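You operate a simulated robot arm through the tools that you are given. There is no shell and no other tool.

Carry out the task below with a simulated two-armed robot. There is one attempt and no reset: what you move stays moved.

Task
Top the vial in the filler up to 15 ml with water, cap it and rack it.
Fine: the display tells what it holds; low blue rack; leave the dial on water, the slide at LOAD and the other vials alone.

It is judged by the outcome, as a careful person would: the job done as asked, and still so three seconds after it is handed in. It fails if anything else is knocked over, pushed out of place, dropped, spilled or broken. Lids that push on must go on centred and level and be pressed home; caps that screw on are set level and turned clockwise until they are tight.

Robot
Two 7-joint arms with fingered hands on one trunk that stands fixed in place. Base frame: the origin is at the foot of the trunk, x ahead of it, y to its left, z up; the work surface is at about z = 755. Units: mm, rad, N and s.
The left shoulder is at [70, 145, 1187], the right one opposite. With the tool pointing down near the work surface each hand reaches from about 200 to 760 mm from the base axis, measured 20 degrees to its own side. Payload 3.5 kg a hand.
The tool frame of a hand sits at the grasp point between the pads (the TCP): z along the fingers, y along the line on which they close. The tips reach 25 mm beyond it. The gripper opens to 88 mm; its body begins 29 mm behind the TCP. The gripper is a hand of 4 fingers: y runs from the thumb to the fingers, the wrist lies at [-13, -97, -162] in the tool frame, and closing takes about 1.5 s.
Orientation is that of the tool frame in the base frame, as a unit quaternion [x, y, z, w]. With the fingers straight down and the wrist toward the robot, the tool's x, y and z point along [0, 1, 0], [1, 0, 0] and [0, 0, -1] of the base frame.

Tools
- The arms move only by the tool play_rows. It takes "left_targets", "right_targets" or both (then of equal length, played together; a hand with none holds still); each is a list of rows, each a list of 3 entries, a list of its own where there are three numbers: the shift along the base's x, y, z in mm, then the turn, a rotation vector about the base's x, y, z in rad, then the finger opening in mm, from 0 to 88. In form: [[[tx, ty, tz], [wx, wy, wz], claw], ...]. A call has 1 to 20 rows; each row shifts and turns the commanded pose from where the row before left it. Each row takes 0.2 s and may step no farther than 50 mm and 0.15 rad from the row before; otherwise, or with a gripper value out of range, the whole call is refused. A pose out of reach is approached as far as the arm can. The call stops where the force on the tool passes 90 N (or 10 N more than at its start, if that is more) or the arm is blocked; 0.2 s more then pass. Each finger travels about 45 mm/s and halts on what it meets, pressing with about 24 N; the grip force reading is that of the motor and also rises with nothing between the fingers. The clock runs only during rows and for 0.2 s after the last one: add rows that do not move to give the fingers time. It gives the time, the measured TCP pose, the force on the tool (base axes), the opening and the grip force at its end, in the units of the frame above (readings bear some noise), with the torque about the TCP (base axes, N m) and any sound that the robot's microphone picked up, and new pictures: "show" is both (left out), scene, wrist or none (wrist: the cameras of the hands that moved).
- Cameras (640 x 400 px; columns grow to the right, rows downward): "scene" is now at [132.5, 22.7, 1495.9]; the picture's right is [0.26, -0.97, 0.00], its down [-0.64, -0.17, -0.75] and it looks along [0.72, 0.19, -0.66] (base axes); focal length 314 px, centre (320, 200). "left" rides on the left gripper at [-64, -83, -98] in its tool frame; the picture's right is [-0.62, -0.37, 0.69], its down [0.71, -0.63, 0.30] and it looks along [0.32, 0.68, 0.65] (tool axes); focal length 265 px, centre (320, 200). "right" rides on the right gripper at [64, -83, -98] in its tool frame; the picture's right is [-0.62, 0.37, -0.69], its down [-0.71, -0.63, 0.30] and it looks along [-0.32, 0.68, 0.65] (tool axes); focal length 265 px, centre (320, 200). There is no depth. A picture from a camera that has moved, and an enlarged one, comes with that camera's place and axes in the base frame and with its lens.
- raise_lower(by): slides the trunk up (or, below 0, down) by that many mm; the arms and the scene camera ride with it, the base frame stays. It gives what a move gives, with no picture.
- hand_shape(shape, hand): the hand has 4 fingers and takes this shape, open, in about a second: jaw (thumb against the fingers, like two jaws); tri (thumb and two fingers); tip (a fingertip pinch); poke (one finger out to press); point (the index stretched); flat (the hand flat); cup (the hand cupped); fist (a fist). The gripper value then closes the fingers along that shape, each until it touches; the sizes above hold for jaw. It gives what a move gives, with no picture.
- pan_tilt(pan, tilt): turns the head with the scene camera to pan (to the left, within 1.501 rad either way) and tilt (down, from -0.506 to 1.204), counted from straight ahead of the robot. It gives what a move gives, and a new picture of the scene camera.
- zoom(camera, box): a new picture of the part [left, top, right, bottom] of that camera's present view, enlarged. It takes no simulated time.
- close_job(): hands the job in; it is judged then, once.

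Nothing tells you positions but the pictures and the camera data. Unless the task says otherwise, let go and move clear before handing in.

The tools are called after ">>>" as a command line: name --argument value ..., lists and objects as JSON in quotes. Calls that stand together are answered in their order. play_rows: Moves the arms, as the interface text tells. Its arguments: {"type":"object","properties":{"left_targets":{"type":"array","items":{"type":"array"}},"right_targets":{"type":"array","items":{"type":"array"}},"show":{"type":"string","enum":["both","scene","wrist","none"]}},"required":[]} The other tools are called the same way: raise_lower (by) moves the trunk up or down; hand_shape (shape, hand) gives the hand a shape; pan_tilt (pan, tilt) turns the head that bears the scene camera; zoom (camera, box) takes an enlarged picture of a part of a camera's view; close_job () hands the job in.

At the start:

```text
t: 0.0
left_ee_pos: [402.8, 390.9, 1187.3]
left_orientation: [0.707, 0.707, 0.0, -0.001]
left_contact_force: [-0.6, -0.9, 0.2]
left_moment: [0.0, 0.02, -0.02]
left_gripper_width: 87.7
left_grip_force: 0.1
left_shape: jaw
right_ee_pos: [553.9, -47.9, 1204.2]
right_orientation: [0.707, 0.707, 0.0, -0.001]
right_contact_force: [0.5, 0.4, 0.1]
right_moment: [0.0, -0.03, 0.0]
right_gripper_width: 87.8
right_grip_force: 0.1
right_shape: jaw
trunk travel left (down, up): [-750.0, 90.0]
head pan, tilt (commanded): [0.264, 0.726]
```

scene: 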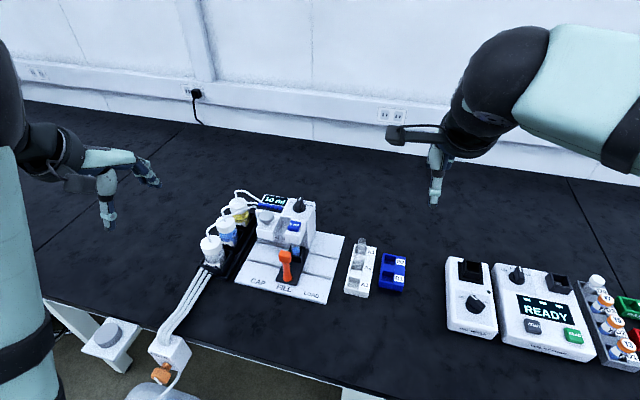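
right: 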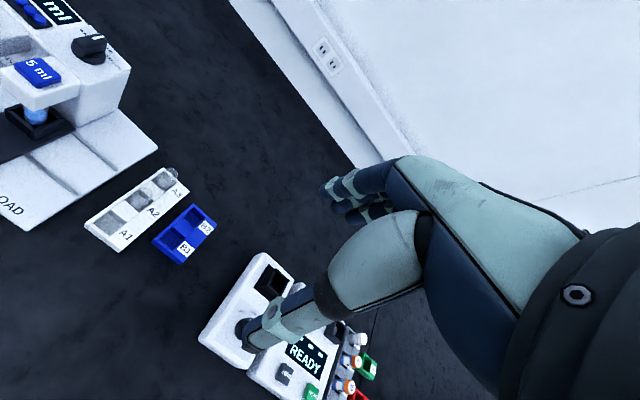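
left: 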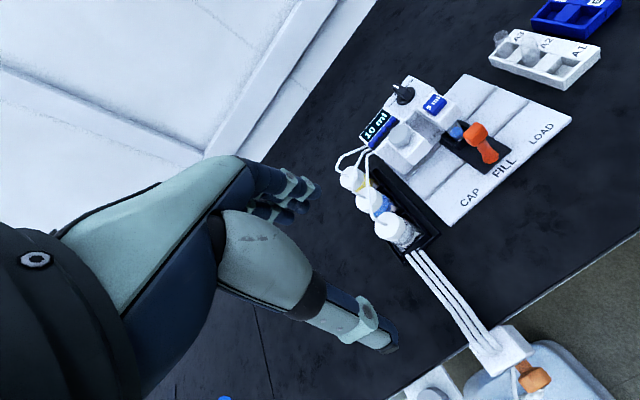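

I see a filler station with a white base marked CAP / FILL / LOAD, a display reading "10 ml", a small white rack, a low blue rack, and another machine to the right. I'll zoom in on the parts before moving anything.

>>> zoom --camera "scene" --box '[190, 170, 350, 310]'

>>> zoom --camera "scene" --box '[320, 220, 440, 310]'

>>> zoom --camera "left" --box '[320, 60, 580, 270]'

>>> zoom --camera "right" --box '[0, 0, 220, 270]'

>>> zoom --camera "scene" --box '[60, 300, 240, 400]'

>>> zoom --camera "scene" --box '[430, 240, 640, 380]'

```text
2.86 times, centred on (270, 240) of scene
camera zoom: at [132.5, 22.7, 1495.9], right [0.26, -0.97, 0.0], down [-0.64, -0.17, -0.75], along [0.72, 0.19, -0.66], focal length 899 px, centre (463, 86)
```

zoom: 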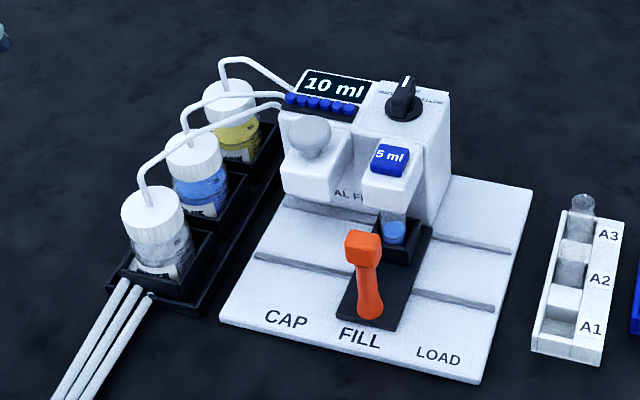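

```text
4.44 times, centred on (380, 265) of scene
camera zoom: at [132.5, 22.7, 1495.9], right [0.26, -0.97, 0.0], down [-0.64, -0.17, -0.75], along [0.72, 0.19, -0.66], focal length 1398 px, centre (53, -89)
```

zoom: 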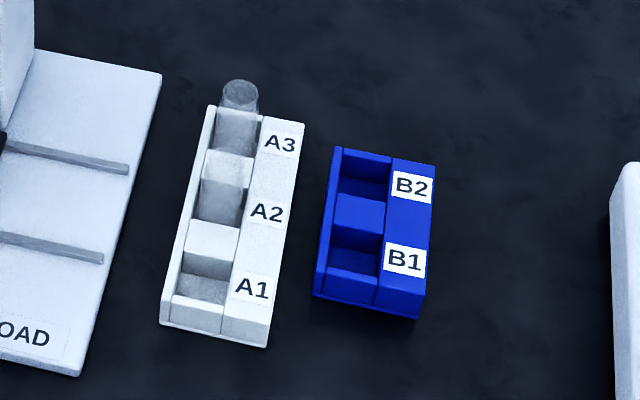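

```text
1.90 times, centred on (450, 165) of left
camera zoom: at [318.9, 326.6, 1286.1], right [-0.37, -0.62, -0.69], down [-0.63, 0.71, -0.3], along [0.68, 0.32, -0.65], focal length 506 px, centre (72, 267)
```

zoom: 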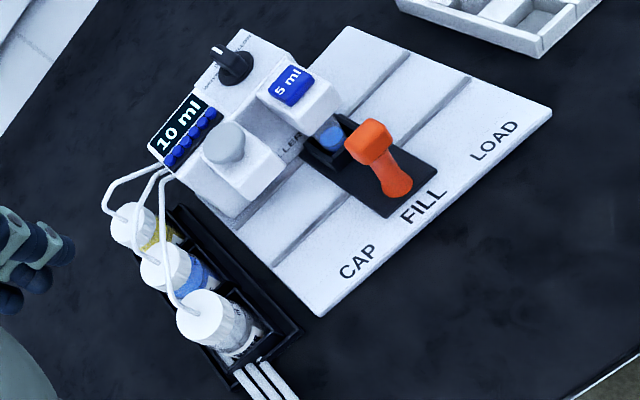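

```text
1.48 times, centred on (110, 135) of right
camera zoom: at [471.5, 18.0, 1301.1], right [0.37, -0.62, 0.69], down [-0.63, -0.71, -0.3], along [0.68, -0.32, -0.65], focal length 393 px, centre (631, 296)
```

zoom: 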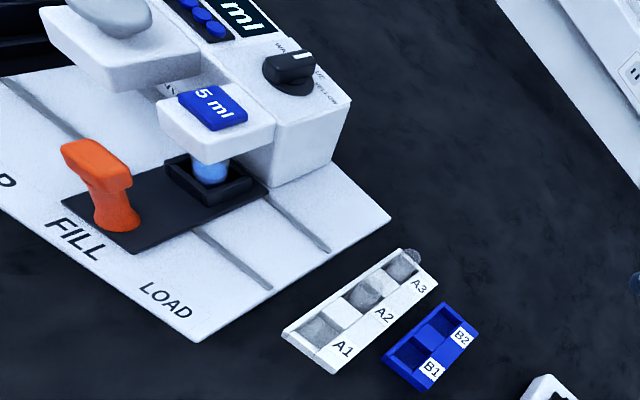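

```text
3.56 times, centred on (150, 350) of scene
camera zoom: at [132.5, 22.7, 1495.9], right [0.26, -0.97, 0.0], down [-0.64, -0.17, -0.75], along [0.72, 0.19, -0.66], focal length 1118 px, centre (924, -333)
```

zoom: 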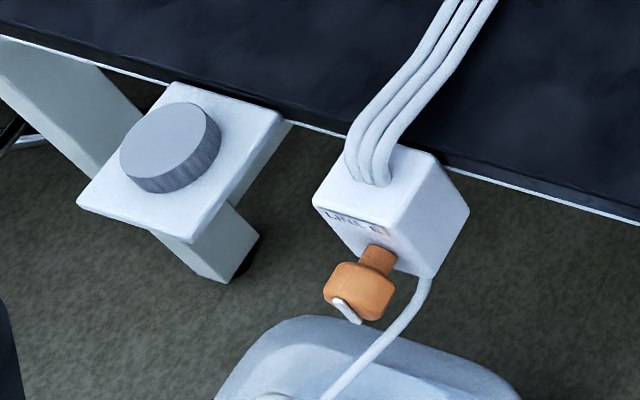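

```text
2.86 times, centred on (535, 310) of scene
camera zoom: at [132.5, 22.7, 1495.9], right [0.26, -0.97, 0.0], down [-0.64, -0.17, -0.75], along [0.72, 0.19, -0.66], focal length 899 px, centre (-294, -114)
```

zoom: 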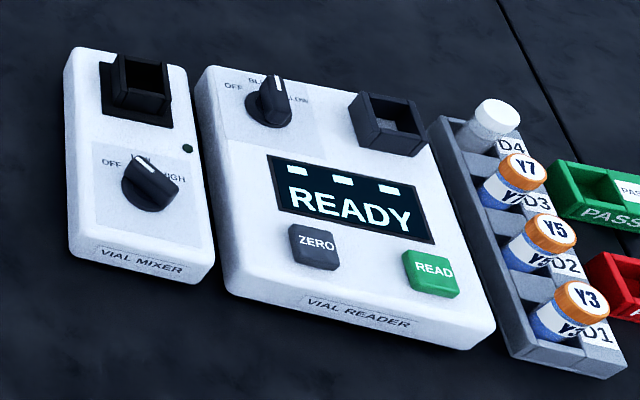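

The filler's slide is at FILL with the vial under the "5 ml" key, and its display says 10 ml. I need to read the dial and the key labels, so I'll zoom in closer.

>>> zoom --camera "scene" --box '[255, 185, 325, 230]'

>>> zoom --camera "right" --box '[0, 0, 110, 70]'

>>> zoom --camera "left" --box '[350, 70, 470, 150]'

>>> zoom --camera "scene" --box '[255, 210, 325, 300]'

>>> zoom --camera "scene" --box '[195, 190, 265, 280]'

```text
8.89 times, centred on (290, 208) of scene
camera zoom: at [132.5, 22.7, 1495.9], right [0.26, -0.97, 0.0], down [-0.64, -0.17, -0.75], along [0.72, 0.19, -0.66], focal length 2796 px, centre (587, 133)
```

zoom: 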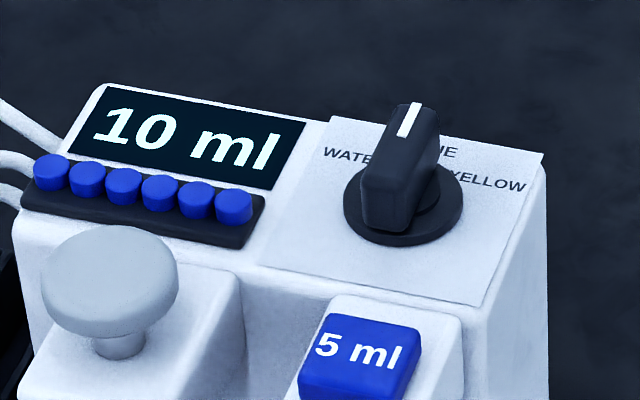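

```text
5.71 times, centred on (55, 35) of right
camera zoom: at [471.5, 18.0, 1301.1], right [0.37, -0.62, 0.69], down [-0.63, -0.71, -0.3], along [0.68, -0.32, -0.65], focal length 1517 px, centre (1834, 1143)
```

zoom: 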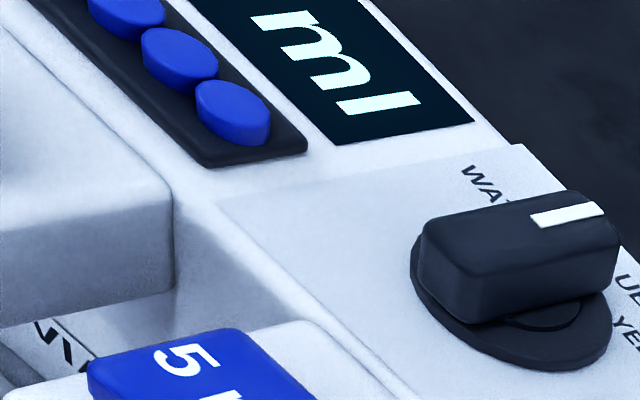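

```text
5.00 times, centred on (410, 110) of left
camera zoom: at [318.9, 326.6, 1286.1], right [-0.37, -0.62, -0.69], down [-0.63, 0.71, -0.3], along [0.68, 0.32, -0.65], focal length 1327 px, centre (-130, 650)
```

zoom: 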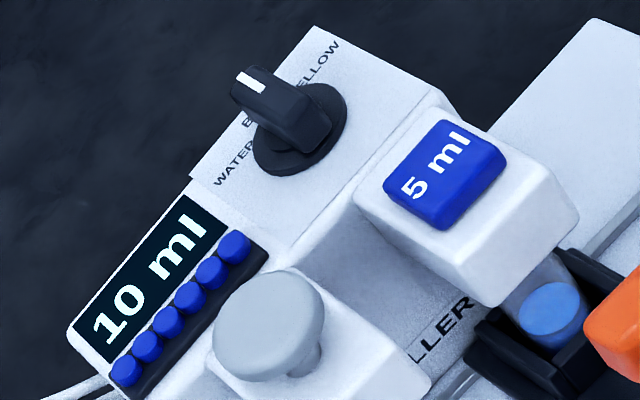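

```text
4.44 times, centred on (290, 255) of scene
camera zoom: at [132.5, 22.7, 1495.9], right [0.26, -0.97, 0.0], down [-0.64, -0.17, -0.75], along [0.72, 0.19, -0.66], focal length 1398 px, centre (453, -44)
```

zoom: 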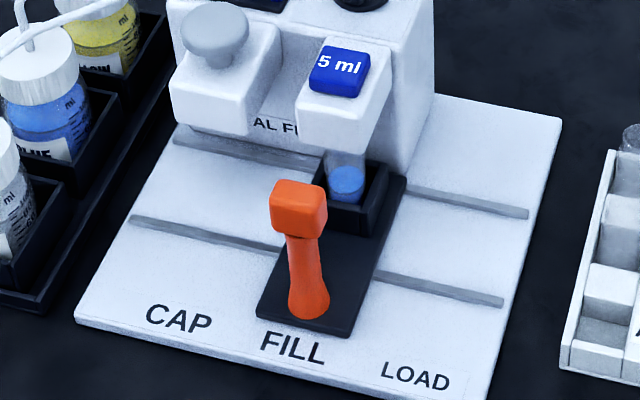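

```text
4.44 times, centred on (230, 235) of scene
camera zoom: at [132.5, 22.7, 1495.9], right [0.26, -0.97, 0.0], down [-0.64, -0.17, -0.75], along [0.72, 0.19, -0.66], focal length 1398 px, centre (720, 44)
```

zoom: 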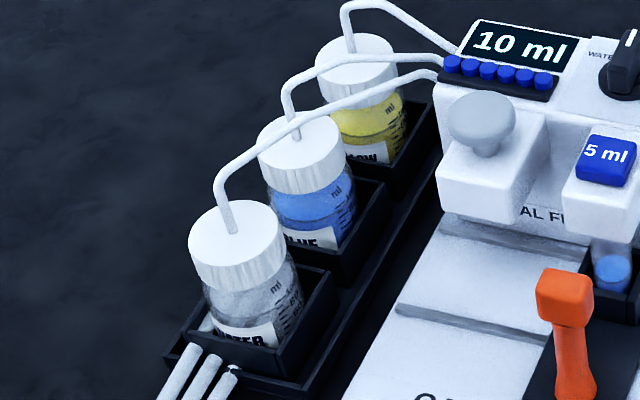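

The dial points at BLUE, so it has to go to WATER before dosing. I also want to see what the tubing box over the table edge is, so I'll turn the head towards it.

>>> pan_tilt --pan 0.5 --tilt 1.1

```text
t: 0.8
left_ee_pos: [403.3, 391.0, 1188.3]
left_orientation: [0.707, 0.708, 0.0, 0.0]
left_contact_force: [-0.3, -0.6, 0.4]
left_moment: [-0.01, 0.01, -0.01]
left_gripper_width: 87.5
left_grip_force: 0.0
left_shape: jaw
right_ee_pos: [554.0, -49.4, 1204.0]
right_orientation: [0.707, 0.708, 0.0, 0.0]
right_contact_force: [0.7, 0.5, 1.0]
right_moment: [-0.04, -0.03, 0.0]
right_gripper_width: 87.7
right_grip_force: 0.1
right_shape: jaw
trunk travel left (down, up): [-750.0, 90.0]
head pan, tilt (commanded): [0.499, 1.1]
camera scene: at [107.0, 30.9, 1468.2], right [0.48, -0.88, 0.0], down [-0.78, -0.43, -0.45], along [0.4, 0.22, -0.89], focal length 314 px, centre (320, 200)
```

scene: 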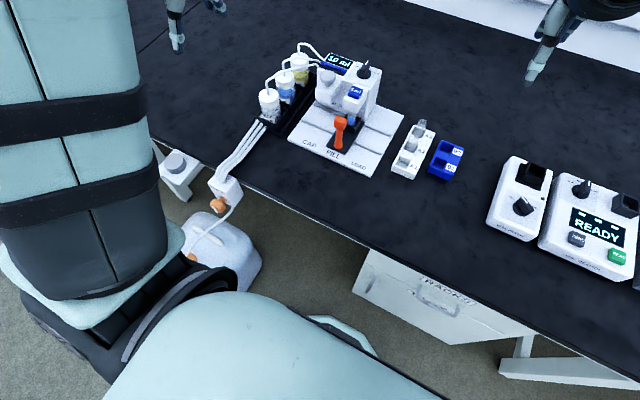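

>>> zoom --camera "scene" --box '[150, 140, 270, 290]'

>>> zoom --camera "scene" --box '[340, 240, 500, 340]'

>>> zoom --camera "scene" --box '[250, 40, 470, 190]'

```text
2.67 times, centred on (210, 215) of scene
camera zoom: at [107.0, 30.9, 1468.2], right [0.48, -0.88, 0.0], down [-0.78, -0.43, -0.45], along [0.4, 0.22, -0.89], focal length 839 px, centre (613, 160)
```

zoom: 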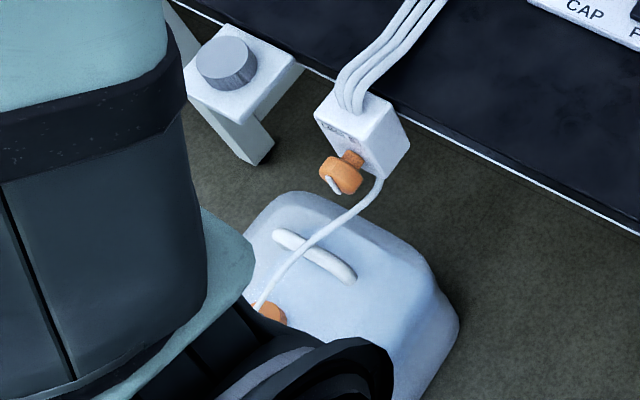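

```text
4.00 times, centred on (420, 290) of scene
camera zoom: at [107.0, 30.9, 1468.2], right [0.48, -0.88, 0.0], down [-0.78, -0.43, -0.45], along [0.4, 0.22, -0.89], focal length 1258 px, centre (-80, -160)
```

zoom: 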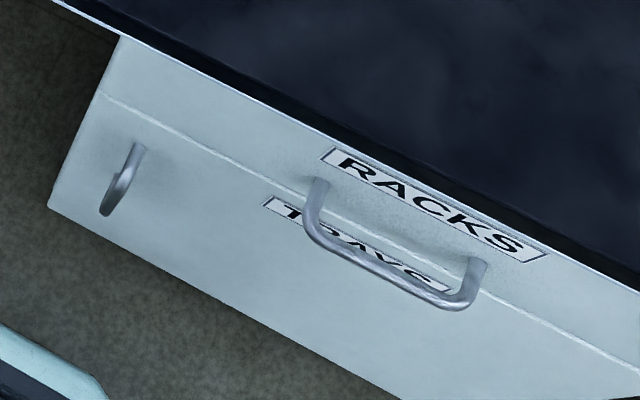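

```text
2.67 times, centred on (360, 115) of scene
camera zoom: at [107.0, 30.9, 1468.2], right [0.48, -0.88, 0.0], down [-0.78, -0.43, -0.45], along [0.4, 0.22, -0.89], focal length 839 px, centre (213, 427)
```

zoom: 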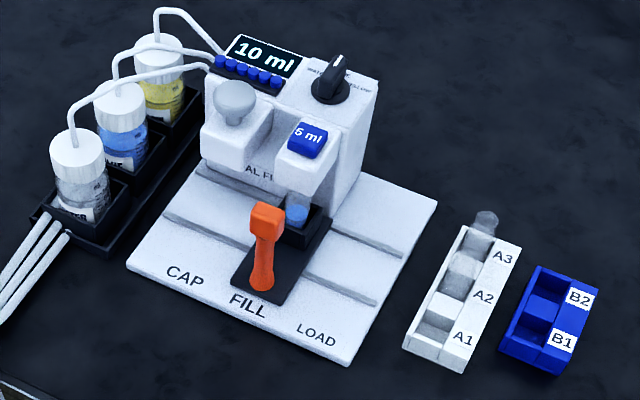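

The tubing box leads down to a floor jug; I'll read its label with the left hand camera, and look again at the vial and racks.

>>> zoom --camera "scene" --box '[200, 170, 260, 220]'

>>> zoom --camera "left" --box '[440, 300, 580, 400]'

>>> zoom --camera "right" --box '[80, 160, 220, 270]'

>>> zoom --camera "left" --box '[480, 0, 640, 90]'

```text
8.00 times, centred on (230, 195) of scene
camera zoom: at [107.0, 30.9, 1468.2], right [0.48, -0.88, 0.0], down [-0.78, -0.43, -0.45], along [0.4, 0.22, -0.89], focal length 2516 px, centre (1040, 240)
```

zoom: 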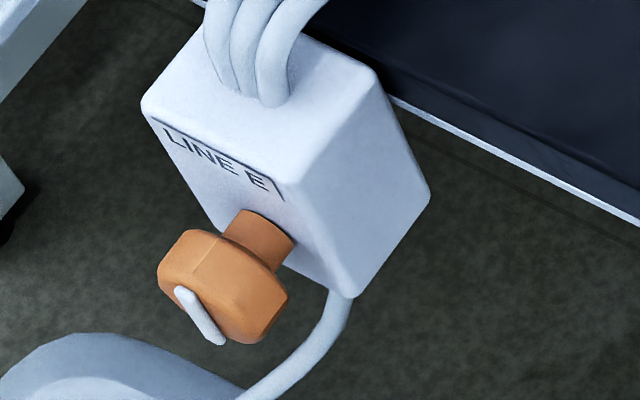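

```text
4.00 times, centred on (510, 350) of left
camera zoom: at [318.8, 326.6, 1286.1], right [-0.37, -0.62, -0.69], down [-0.63, 0.71, -0.3], along [0.68, 0.32, -0.65], focal length 1062 px, centre (-440, -400)
```

zoom: 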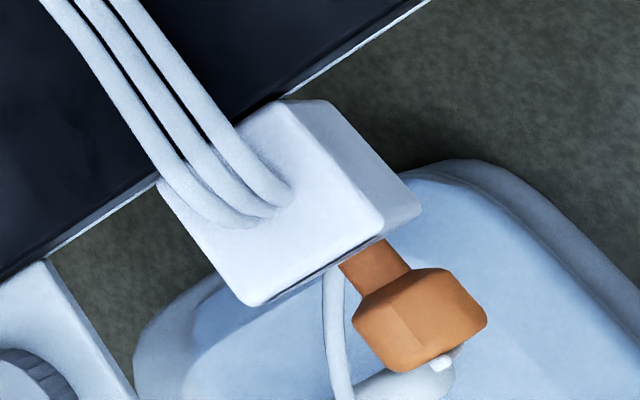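

```text
3.64 times, centred on (150, 215) of right
camera zoom: at [471.4, 17.9, 1301.1], right [0.37, -0.62, 0.69], down [-0.63, -0.71, -0.3], along [0.68, -0.32, -0.65], focal length 965 px, centre (938, 146)
```

zoom: 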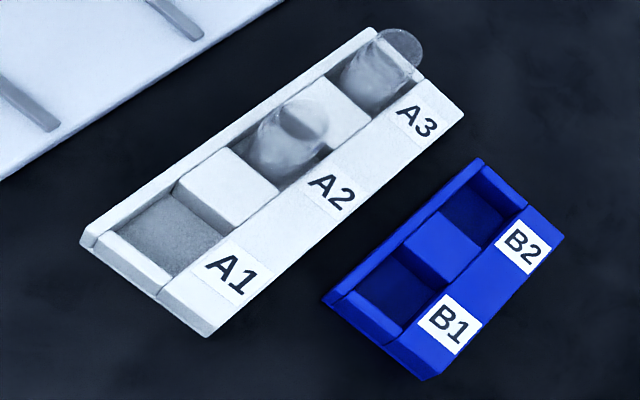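

```text
4.00 times, centred on (560, 45) of left
camera zoom: at [318.8, 326.6, 1286.1], right [-0.37, -0.62, -0.69], down [-0.63, 0.71, -0.3], along [0.68, 0.32, -0.65], focal length 1062 px, centre (-640, 820)
```

zoom: 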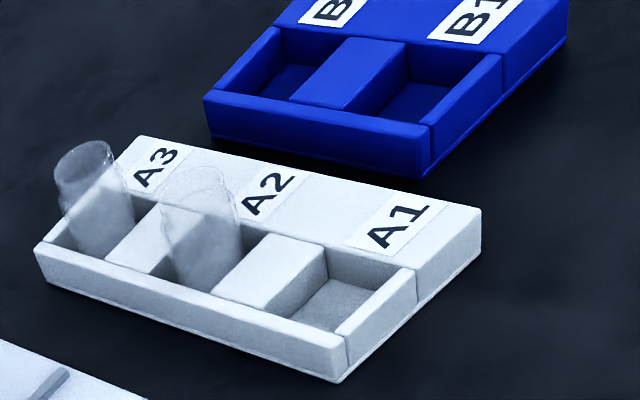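

Survey so far: the filler plate spans about x 545–785 and y 120–375, with LOAD, FILL and CAP at about y 163, 238 and 312. The dial is near (745, 250, 885) and the 5 ml key near (662, 235, 900). Next I'll move both hands higher and sideways with their wrists turned outwards, to get closer views.

>>> play_rows --left_targets '[[[21.5, -5.5, -9.7], [0, 0, -0.1428], 88], [[21.5, -5.5, -9.7], [0, 0, -0.1428], 88], [[21.5, -5.5, -9.7], [0, 0, -0.1428], 88], [[21.5, -5.5, -9.7], [0, 0, -0.1428], 88], [[21.5, -5.5, -9.7], [0, 0, -0.1428], 88], [[21.5, -5.5, -9.7], [0, 0, -0.1428], 88], [[21.5, -5.5, -9.7], [0, 0, -0.1428], 88], [[21.5, -5.5, -9.7], [0, 0, -0.1428], 88], [[21.5, -5.5, -9.7], [0, 0, -0.1428], 88], [[21.5, -5.5, -9.7], [0, 0, -0.1428], 88], [[21.5, -5.5, -9.7], [0, 0, -0.1428], 88], [[0, 0, 0], [0, 0, 0], 88], [[0, 0, 0], [0, 0, 0], 88]]' --right_targets '[[[0.5, -9.3, -9.5], [0, 0, 0.1428], 88], [[0.5, -9.3, -9.5], [0, 0, 0.1428], 88], [[0.5, -9.3, -9.5], [0, 0, 0.1428], 88], [[0.5, -9.3, -9.5], [0, 0, 0.1428], 88], [[0.5, -9.3, -9.5], [0, 0, 0.1428], 88], [[0.5, -9.3, -9.5], [0, 0, 0.1428], 88], [[0.5, -9.3, -9.5], [0, 0, 0.1428], 88], [[0.5, -9.3, -9.5], [0, 0, 0.1428], 88], [[0.5, -9.3, -9.5], [0, 0, 0.1428], 88], [[0.5, -9.3, -9.5], [0, 0, 0.1428], 88], [[0.5, -9.3, -9.5], [0, 0, 0.1428], 88], [[0, 0, 0], [0, 0, 0], 88], [[0, 0, 0], [0, 0, 0], 88]]'

>>> pan_tilt --pan 0.3 --tilt 0.8

```text
t: 3.0
left_ee_pos: [615.9, 338.4, 1097.2]
left_orientation: [0.989, 0.147, 0.003, 0.005]
left_contact_force: [8.4, -9.3, -20.8]
left_moment: [-0.74, -1.11, 0.12]
left_gripper_width: 87.8
left_grip_force: 0.0
left_shape: jaw
left hand out of reach, approached as far as the arm can: row 10
right_ee_pos: [561.9, -137.7, 1111.8]
right_orientation: [0.113, 0.994, 0.001, -0.001]
right_contact_force: [0.8, -0.4, 0.1]
right_moment: [0.03, 0.0, 0.0]
right_gripper_width: 87.5
right_grip_force: 0.0
right_shape: jaw
trunk travel left (down, up): [-750.0, 90.0]
head pan, tilt (commanded): [0.499, 1.1]
stopped in row 10 (left hand): the force on the tool passed its limit at 244 N (the readings are from after the stop); the commanded pose is now the measured one
camera scene: at [109.9, 28.6, 1468.0], right [0.48, -0.88, 0.0], down [-0.78, -0.43, -0.45], along [0.4, 0.22, -0.89], focal length 314 px, centre (320, 200)
camera right: at [481.2, -202.6, 1209.6], right [0.69, 0.22, 0.69], down [0.55, -0.77, -0.31], along [0.47, 0.59, -0.65], focal length 265 px, centre (320, 200)
camera left: at [528.6, 400.2, 1193.7], right [-0.69, 0.17, -0.7], down [0.5, 0.81, -0.31], along [0.51, -0.57, -0.64], focal length 265 px, centre (320, 200)
```

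scene: 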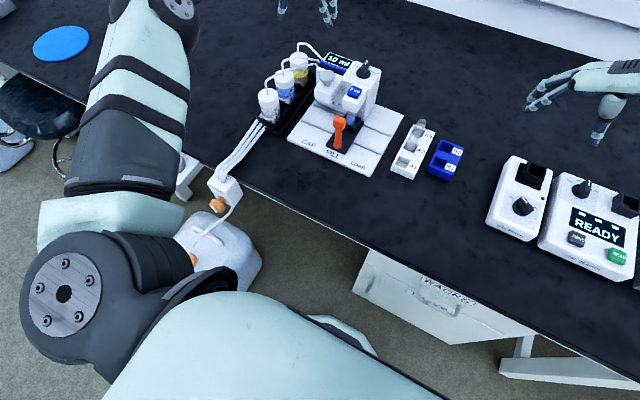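
right: 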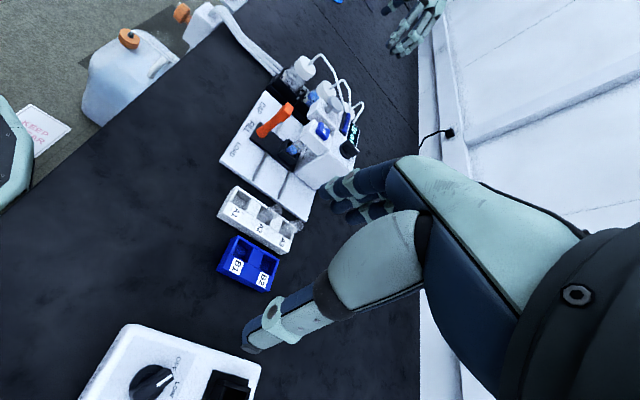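
left: 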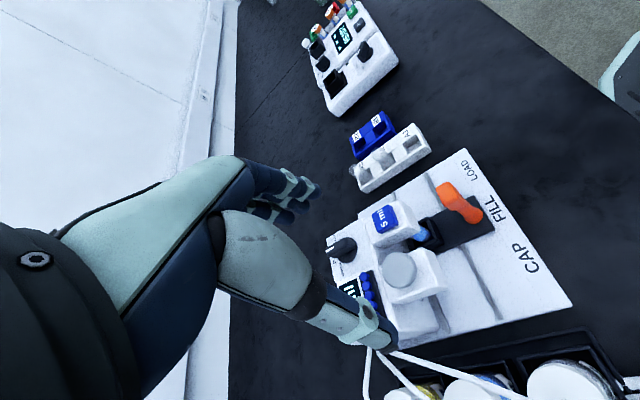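

```text
t: 3.8
left_ee_pos: [613.5, 339.4, 1097.4]
left_orientation: [0.989, 0.146, 0.004, 0.007]
left_contact_force: [11.0, -20.2, -30.9]
left_moment: [0.04, -1.74, 1.23]
left_gripper_width: 87.8
left_grip_force: 0.1
left_shape: jaw
right_ee_pos: [558.2, -137.8, 1114.7]
right_orientation: [0.113, 0.994, 0.0, 0.001]
right_contact_force: [-0.2, -0.1, 0.0]
right_moment: [0.0, 0.0, -0.01]
right_gripper_width: 87.8
right_grip_force: 0.0
right_shape: jaw
trunk travel left (down, up): [-750.0, 90.0]
head pan, tilt (commanded): [0.3, 0.799]
camera scene: at [127.8, 25.0, 1489.9], right [0.3, -0.96, 0.0], down [-0.69, -0.21, -0.7], along [0.67, 0.21, -0.72], focal length 314 px, centre (320, 200)
```

scene: 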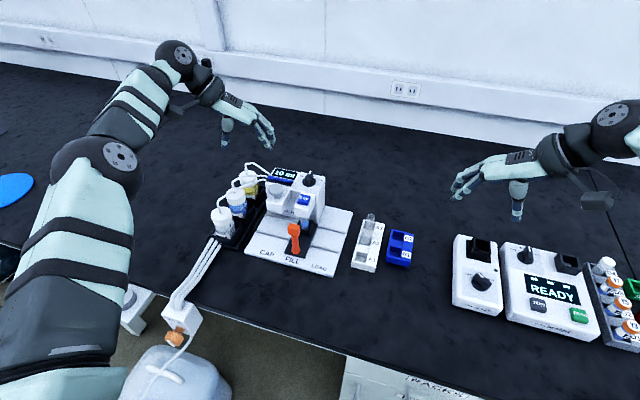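

The left hand hit its reach limit when turned this far and is under load, though it has touched nothing on the table. I'll back it off by turning it partway back, then check that the force drops.

>>> play_rows --left_targets '[[[-8, 0, 0], [0, 0, 0.12], 88], [[-8, 0, 0], [0, 0, 0.12], 88], [[-8, 0, 0], [0, 0, 0.12], 88], [[0, 0, 0], [0, 0, 0], 88], [[0, 0, 0], [0, 0, 0], 88]]' --show "wrist"

>>> zoom --camera "scene" --box '[40, 20, 340, 210]'

>>> zoom --camera "right" --box '[210, 40, 370, 210]'

>>> zoom --camera "right" --box '[200, 170, 320, 300]'

```text
t: 5.0
left_ee_pos: [588.7, 341.3, 1096.4]
left_orientation: [0.947, 0.321, 0.004, 0.005]
left_contact_force: [0.1, -0.6, 0.5]
left_moment: [0.0, 0.02, -0.01]
left_gripper_width: 87.8
left_grip_force: 0.1
left_shape: jaw
right_ee_pos: [558.9, -136.5, 1113.8]
right_orientation: [0.112, 0.994, 0.0, 0.0]
right_contact_force: [-0.4, 0.1, 0.7]
right_moment: [0.01, -0.03, -0.03]
right_gripper_width: 87.4
right_grip_force: 0.1
right_shape: jaw
trunk travel left (down, up): [-750.0, 90.0]
head pan, tilt (commanded): [0.3, 0.799]
camera left: at [485.4, 367.5, 1193.8], right [-0.71, -0.09, -0.7], down [0.19, 0.93, -0.31], along [0.68, -0.35, -0.64], focal length 265 px, centre (320, 200)
```

left: 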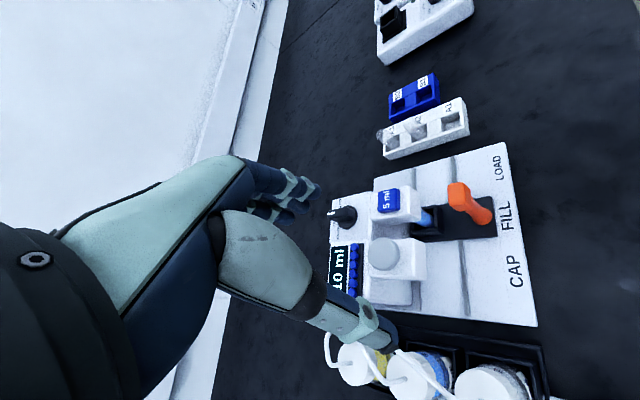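

```text
2.11 times, centred on (190, 115) of scene
camera zoom: at [128.7, 24.8, 1489.9], right [0.3, -0.96, 0.0], down [-0.69, -0.21, -0.7], along [0.67, 0.21, -0.72], focal length 662 px, centre (594, 379)
```

zoom: 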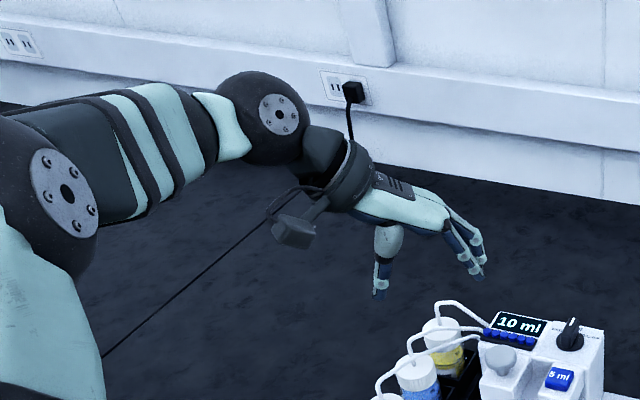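

```text
2.35 times, centred on (290, 125) of right
camera zoom: at [478.9, -200.4, 1211.1], right [0.69, 0.22, 0.69], down [0.55, -0.77, -0.3], along [0.47, 0.59, -0.65], focal length 624 px, centre (391, 376)
```

zoom: 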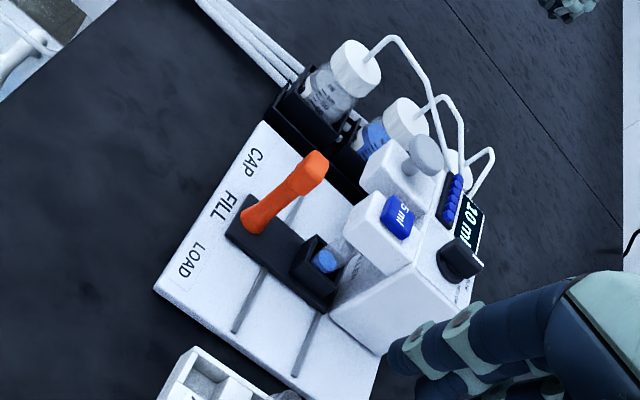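

```text
3.08 times, centred on (260, 235) of right
camera zoom: at [478.9, -200.4, 1211.1], right [0.69, 0.22, 0.69], down [0.55, -0.77, -0.3], along [0.47, 0.59, -0.65], focal length 817 px, centre (505, 92)
```

zoom: 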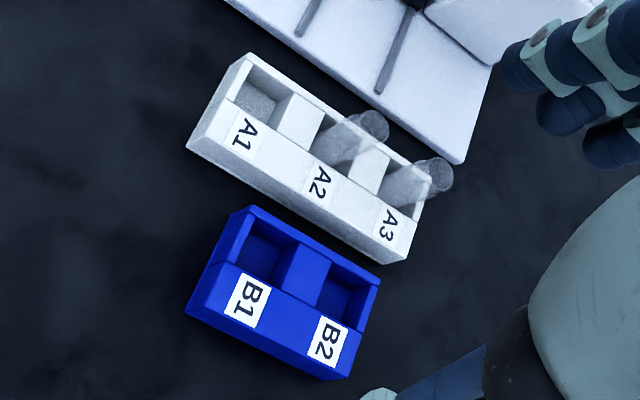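

The force is gone now, so the left arm simply can't take the wrist-out pose there; I'll keep it closer to facing forward. I'll bring the right hand nearer, still high, for a close look at the filler.

>>> play_rows --right_targets '[[[-2.5, 35, -20], [0, 0, -0.093], 88], [[-2.5, 35, -20], [0, 0, -0.093], 88], [[-2.5, 35, -20], [0, 0, -0.093], 88], [[-2.5, 35, -20], [0, 0, -0.093], 88], [[-2.5, 35, -20], [0, 0, -0.093], 88], [[-2.5, 35, -20], [0, 0, -0.093], 88], [[0, 0, 0], [0, 0, 0], 88], [[0, 0, 0], [0, 0, 0], 88]]' --left_targets '[[[-15, 15, 0], [0, 0, 0.1], 88], [[-15, 15, 0], [0, 0, 0.1], 88], [[-15, 15, 0], [0, 0, 0.1], 88], [[-15, 15, 0], [0, 0, 0.1], 88], [[0, 0, 0], [0, 0, 0.1], 88], [[0, 0, 0], [0, 0, 0.1], 88], [[0, 0, 0], [0, 0, 0], 88], [[0, 0, 0], [0, 0, 0], 88]]'

```text
t: 6.8
left_ee_pos: [529.7, 400.0, 1097.2]
left_orientation: [0.809, 0.587, 0.005, 0.004]
left_contact_force: [0.5, 0.8, 0.1]
left_moment: [-0.03, 0.0, -0.01]
left_gripper_width: 87.9
left_grip_force: 0.1
left_shape: jaw
right_ee_pos: [544.9, 72.9, 993.3]
right_orientation: [0.383, 0.924, -0.001, 0.0]
right_contact_force: [0.7, -0.2, -0.2]
right_moment: [-0.02, 0.01, -0.01]
right_gripper_width: 88.1
right_grip_force: 0.0
right_shape: jaw
trunk travel left (down, up): [-750.0, 90.0]
head pan, tilt (commanded): [0.3, 0.799]
camera scene: at [128.8, 24.4, 1489.8], right [0.3, -0.96, 0.0], down [-0.69, -0.21, -0.7], along [0.67, 0.21, -0.72], focal length 314 px, centre (320, 200)
camera right: at [440.8, 62.8, 1091.6], right [0.7, -0.18, 0.69], down [0.06, -0.95, -0.3], along [0.71, 0.25, -0.65], focal length 265 px, centre (320, 200)
camera left: at [428.2, 364.3, 1193.8], right [-0.53, -0.47, -0.7], down [-0.37, 0.88, -0.31], along [0.76, 0.1, -0.64], focal length 265 px, centre (320, 200)
```

scene: 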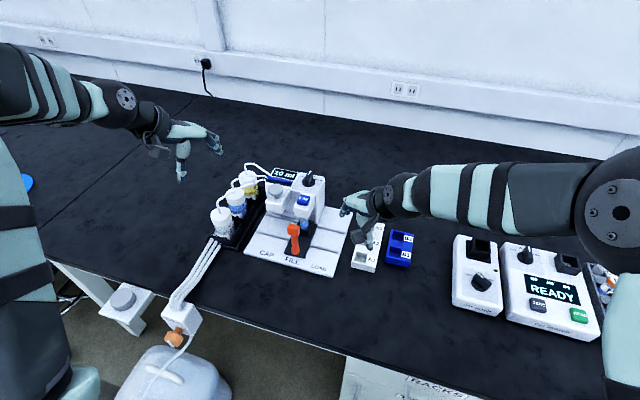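
right: 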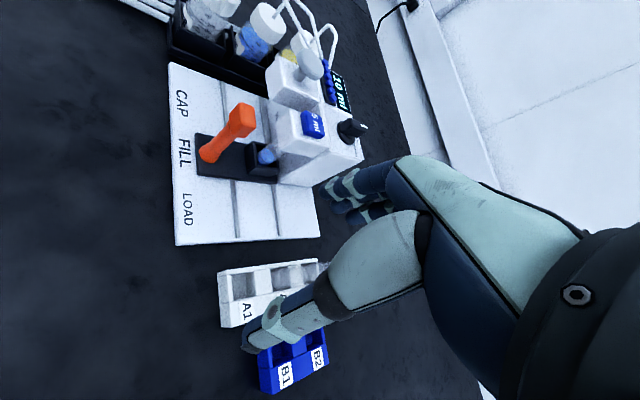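
left: 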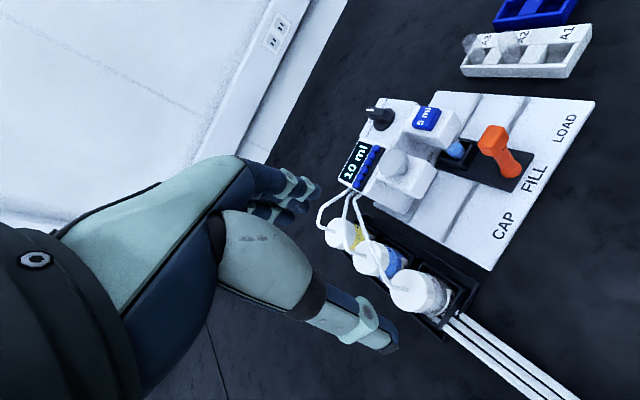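

Good close view from the right hand. I'll enlarge both hand pictures to measure the handle, holder, key, dial and racks.

>>> zoom --camera "right" --box '[160, 50, 380, 250]'

>>> zoom --camera "left" --box '[330, 80, 610, 280]'

>>> zoom --camera "right" --box '[180, 90, 300, 190]'

>>> zoom --camera "left" --box '[330, 90, 450, 220]'

>>> zoom --camera "left" --box '[430, 0, 640, 130]'

```text
2.00 times, centred on (270, 150) of right
camera zoom: at [440.8, 62.8, 1091.6], right [0.7, -0.18, 0.69], down [0.06, -0.95, -0.3], along [0.71, 0.25, -0.65], focal length 531 px, centre (420, 300)
```

zoom: 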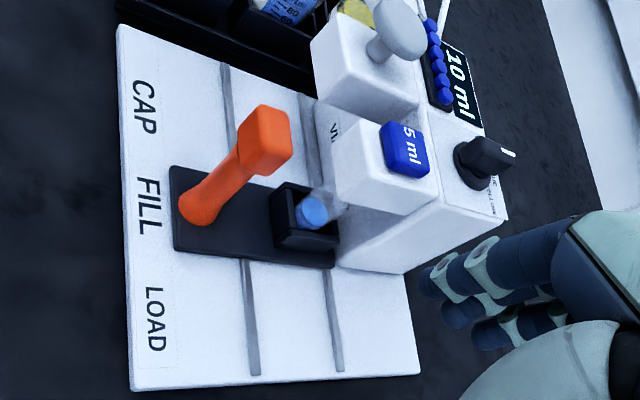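

```text
2.00 times, centred on (470, 180) of left
camera zoom: at [428.2, 364.3, 1193.8], right [-0.53, -0.47, -0.7], down [-0.37, 0.88, -0.31], along [0.76, 0.1, -0.64], focal length 531 px, centre (20, 240)
```

zoom: 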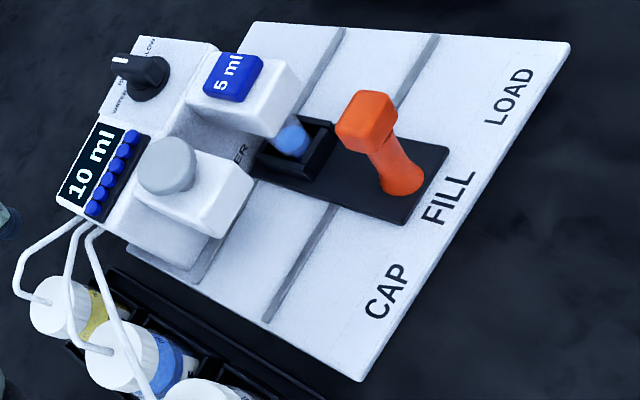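

```text
4.00 times, centred on (240, 140) of right
camera zoom: at [440.8, 62.8, 1091.6], right [0.7, -0.18, 0.69], down [0.06, -0.95, -0.3], along [0.71, 0.25, -0.65], focal length 1062 px, centre (640, 440)
```

zoom: 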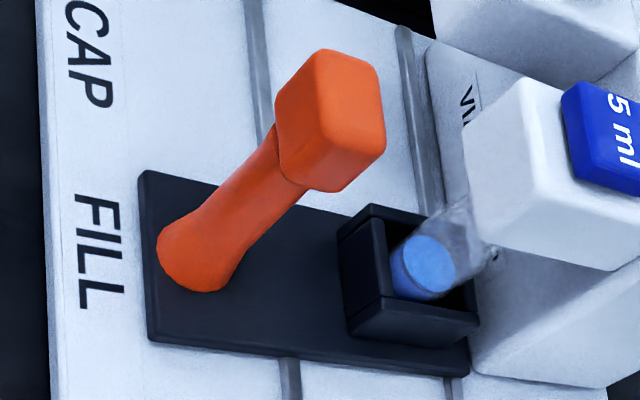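

```text
3.08 times, centred on (390, 155) of left
camera zoom: at [428.2, 364.3, 1193.8], right [-0.53, -0.47, -0.7], down [-0.37, 0.88, -0.31], along [0.76, 0.1, -0.64], focal length 817 px, centre (105, 338)
```

zoom: 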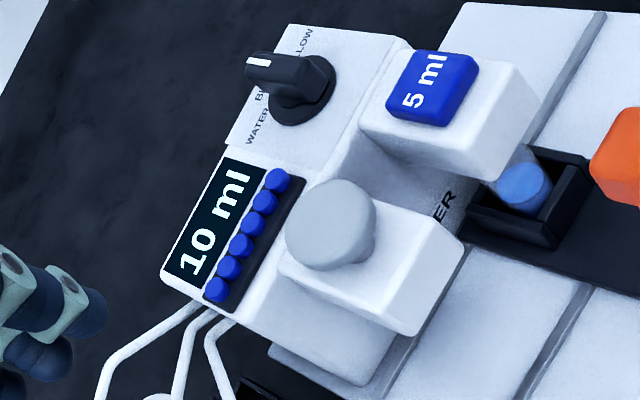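

```text
3.05 times, centred on (535, 65) of left
camera zoom: at [428.2, 364.3, 1193.8], right [-0.53, -0.47, -0.7], down [-0.37, 0.88, -0.31], along [0.76, 0.1, -0.64], focal length 809 px, centre (-335, 611)
```

zoom: 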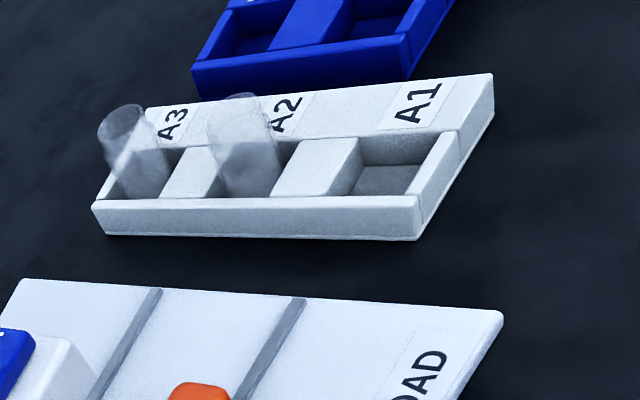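

The triangulation gives: handle head at (584, 237, 869), vial axis about (658, 237), key top (662, 237, 898), capper knob top about (657, 311, 921), dial about (742, 248, 890) with its bar up to about 918. I'll look closely at the dial before turning it.

>>> zoom --camera "right" --box '[290, 50, 380, 150]'

>>> zoom --camera "left" --box '[350, 90, 420, 140]'

>>> zoom --camera "scene" --box '[235, 155, 335, 225]'

```text
4.00 times, centred on (335, 100) of right
camera zoom: at [440.8, 62.8, 1091.6], right [0.7, -0.18, 0.69], down [0.06, -0.95, -0.3], along [0.71, 0.25, -0.65], focal length 1062 px, centre (260, 600)
```

zoom: 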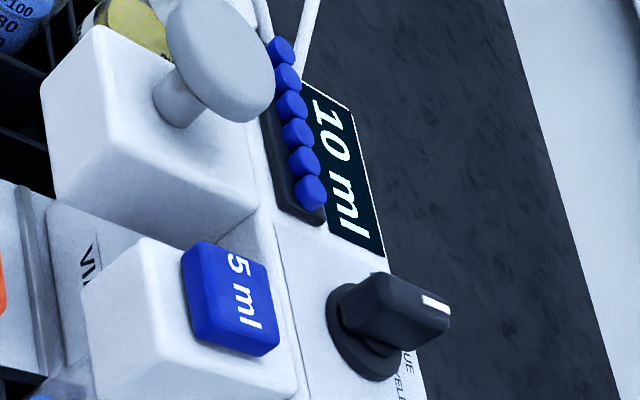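

```text
8.00 times, centred on (385, 115) of left
camera zoom: at [428.2, 364.3, 1193.8], right [-0.53, -0.47, -0.7], down [-0.37, 0.88, -0.31], along [0.76, 0.1, -0.64], focal length 2123 px, centre (-200, 880)
```

zoom: 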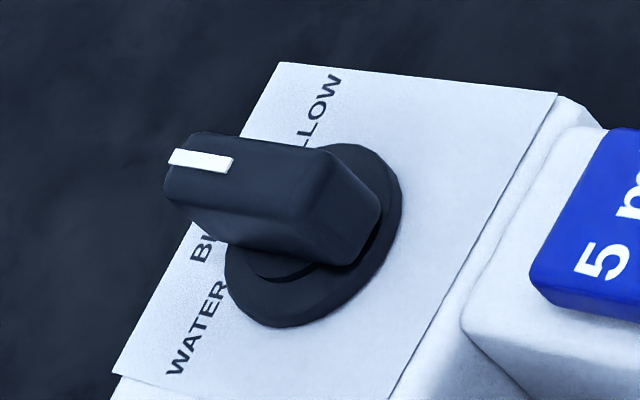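

```text
5.71 times, centred on (285, 190) of scene
camera zoom: at [128.8, 24.4, 1489.8], right [0.3, -0.96, 0.0], down [-0.69, -0.21, -0.7], along [0.67, 0.21, -0.72], focal length 1797 px, centre (520, 257)
```

zoom: 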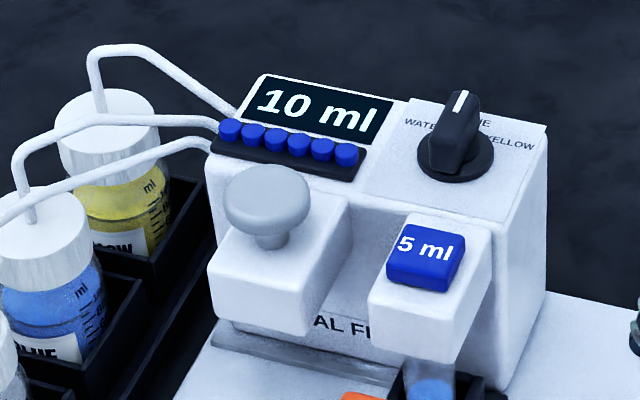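

The panel is flat at about z 892. WATER lies about 50° counter-clockwise of where the pointer is now. I'll bring the left hand above the dial at 45° yaw with a slight tilt and check alignment.

>>> play_rows --left_targets '[[[26.5, -19, -9.6], [0, 0, -0.06], 60], [[26.5, -19, -9.6], [0, 0, -0.06], 60], [[26.5, -19, -9.6], [0, 0, -0.06], 60], [[26.5, -19, -9.6], [0, 0, -0.06], 60], [[26.5, -19, -9.6], [0, 0, -0.06], 60], [[26.5, -19, -9.6], [0, 0, -0.06], 60], [[0, 0, 0], [0.088, -0.088, -0.055], 60], [[0, 0, 0], [0.088, -0.088, -0.055], 60], [[26.5, -19, 0], [0, 0, 0], 60], [[26.5, -19, 0], [0, 0, 0], 60], [[0, 0, 0], [0, 0, 0], 60], [[0, 0, 0], [0, 0, 0], 60]]'

```text
t: 9.4
left_ee_pos: [742.4, 247.8, 1037.0]
left_orientation: [0.917, 0.378, 0.121, -0.036]
left_contact_force: [-0.1, 0.1, -0.5]
left_moment: [0.01, 0.02, 0.04]
left_gripper_width: 60.2
left_grip_force: 0.1
left_shape: jaw
right_ee_pos: [544.4, 73.9, 994.7]
right_orientation: [0.383, 0.924, 0.0, 0.0]
right_contact_force: [-0.5, -0.9, -0.9]
right_moment: [-0.03, 0.01, 0.01]
right_gripper_width: 87.5
right_grip_force: 0.1
right_shape: jaw
trunk travel left (down, up): [-750.0, 90.0]
head pan, tilt (commanded): [0.3, 0.799]
camera scene: at [129.0, 25.0, 1489.8], right [0.3, -0.96, 0.0], down [-0.69, -0.21, -0.7], along [0.67, 0.21, -0.72], focal length 314 px, centre (320, 200)
camera left: at [619.3, 247.5, 1114.5], right [-0.55, -0.05, -0.83], down [0.11, 0.99, -0.13], along [0.83, -0.16, -0.54], focal length 265 px, centre (320, 200)
```

scene: 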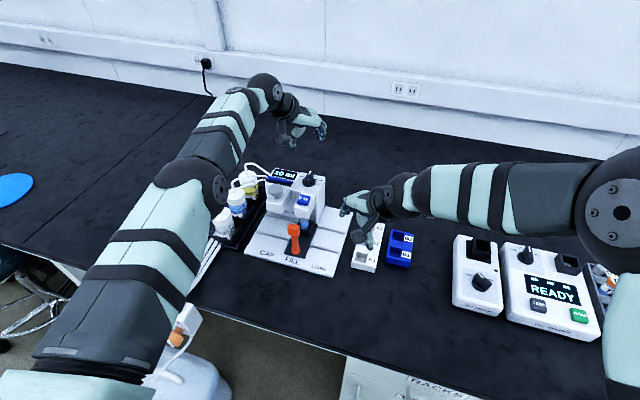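
left: 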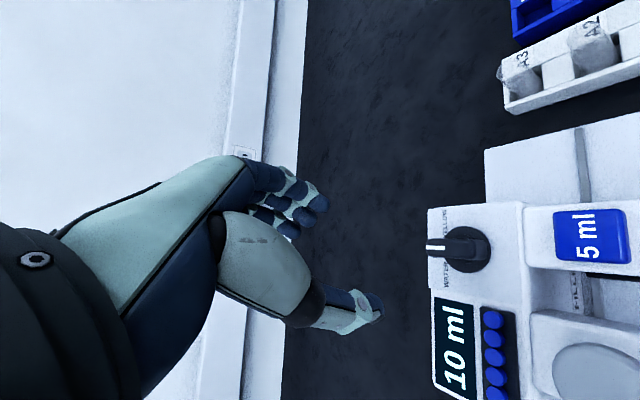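

The pose is reachable and the dial sits where predicted. I'll descend partway over it and check again.

>>> play_rows --left_targets '[[[-0.5, -0.5, -25], [0, 0, 0], 60], [[-0.5, -0.5, -25], [0, 0, 0], 60], [[-0.5, -0.5, -25], [0, 0, 0], 60], [[-0.5, -0.5, -12], [0, 0, 0], 60], [[0, 0, 0], [0, 0, 0], 60], [[0, 0, 0], [0, 0, 0], 60]]'

>>> zoom --camera "left" --box '[240, 130, 500, 330]'

>>> zoom --camera "right" --box '[260, 0, 460, 150]'

>>> zoom --camera "scene" --box '[235, 90, 365, 220]'

```text
t: 10.8
left_ee_pos: [740.1, 247.1, 951.9]
left_orientation: [0.917, 0.377, 0.121, -0.036]
left_contact_force: [0.6, 0.3, 0.3]
left_moment: [0.0, 0.02, -0.02]
left_gripper_width: 60.5
left_grip_force: 0.0
left_shape: jaw
right_ee_pos: [543.8, 74.1, 994.3]
right_orientation: [0.382, 0.924, 0.0, -0.001]
right_contact_force: [-0.3, -0.5, -0.5]
right_moment: [-0.03, 0.01, 0.01]
right_gripper_width: 87.5
right_grip_force: 0.1
right_shape: jaw
trunk travel left (down, up): [-750.0, 90.0]
head pan, tilt (commanded): [0.3, 0.799]
camera scene: at [128.8, 24.6, 1489.8], right [0.3, -0.96, 0.0], down [-0.69, -0.21, -0.7], along [0.67, 0.21, -0.72], focal length 314 px, centre (320, 200)
camera left: at [617.4, 246.7, 1028.9], right [-0.55, -0.05, -0.83], down [0.11, 0.99, -0.13], along [0.83, -0.16, -0.53], focal length 265 px, centre (320, 200)
```

scene: 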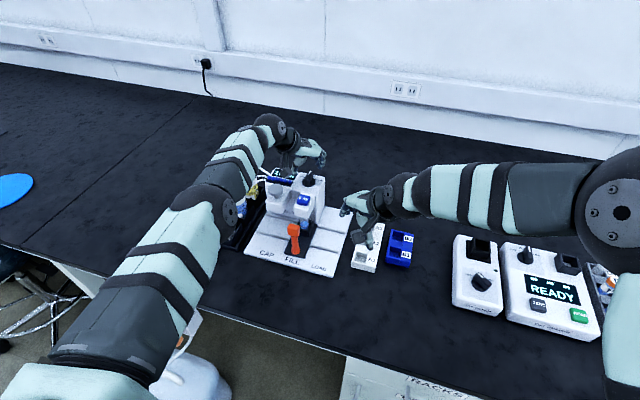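
left: 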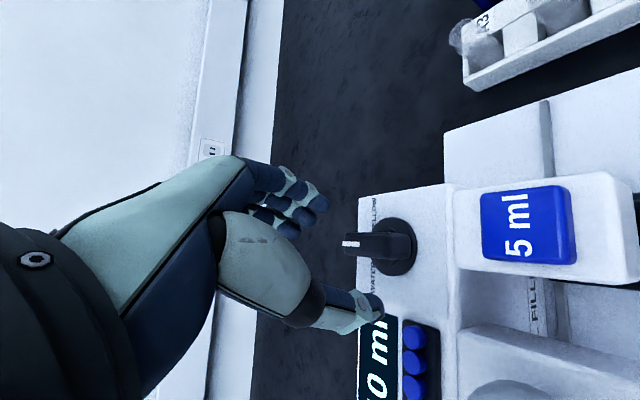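

```text
2.00 times, centred on (370, 230) of left
camera zoom: at [617.4, 246.7, 1028.9], right [-0.55, -0.05, -0.83], down [0.11, 0.99, -0.13], along [0.83, -0.16, -0.53], focal length 531 px, centre (220, 140)
```

zoom: 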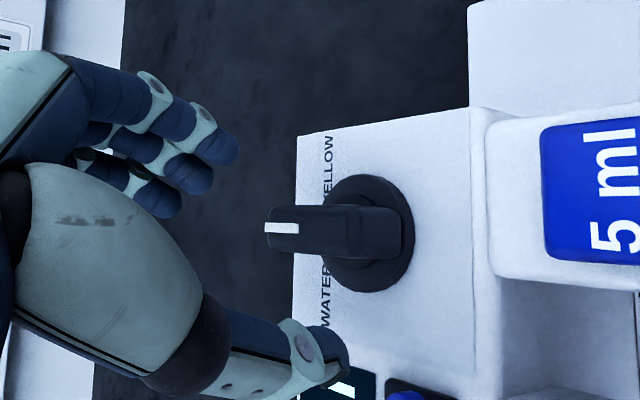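

```text
2.67 times, centred on (360, 75) of right
camera zoom: at [440.8, 62.7, 1091.8], right [0.7, -0.18, 0.69], down [0.06, -0.95, -0.3], along [0.71, 0.25, -0.65], focal length 708 px, centre (213, 533)
```

zoom: 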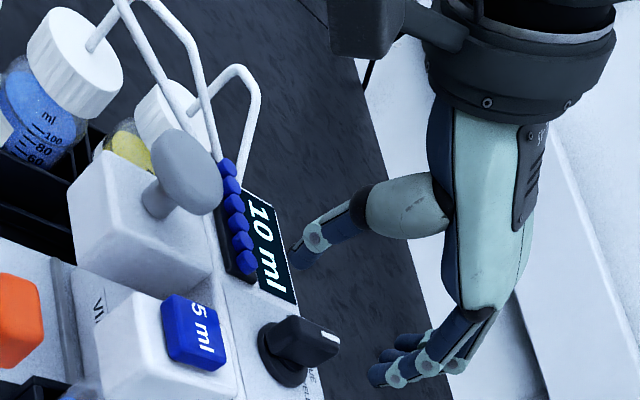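

```text
3.08 times, centred on (300, 155) of scene
camera zoom: at [128.8, 24.6, 1489.8], right [0.3, -0.96, 0.0], down [-0.69, -0.21, -0.7], along [0.67, 0.21, -0.72], focal length 968 px, centre (382, 338)
```

zoom: 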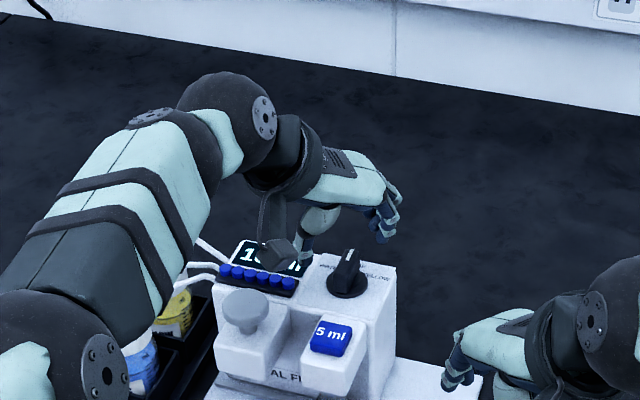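

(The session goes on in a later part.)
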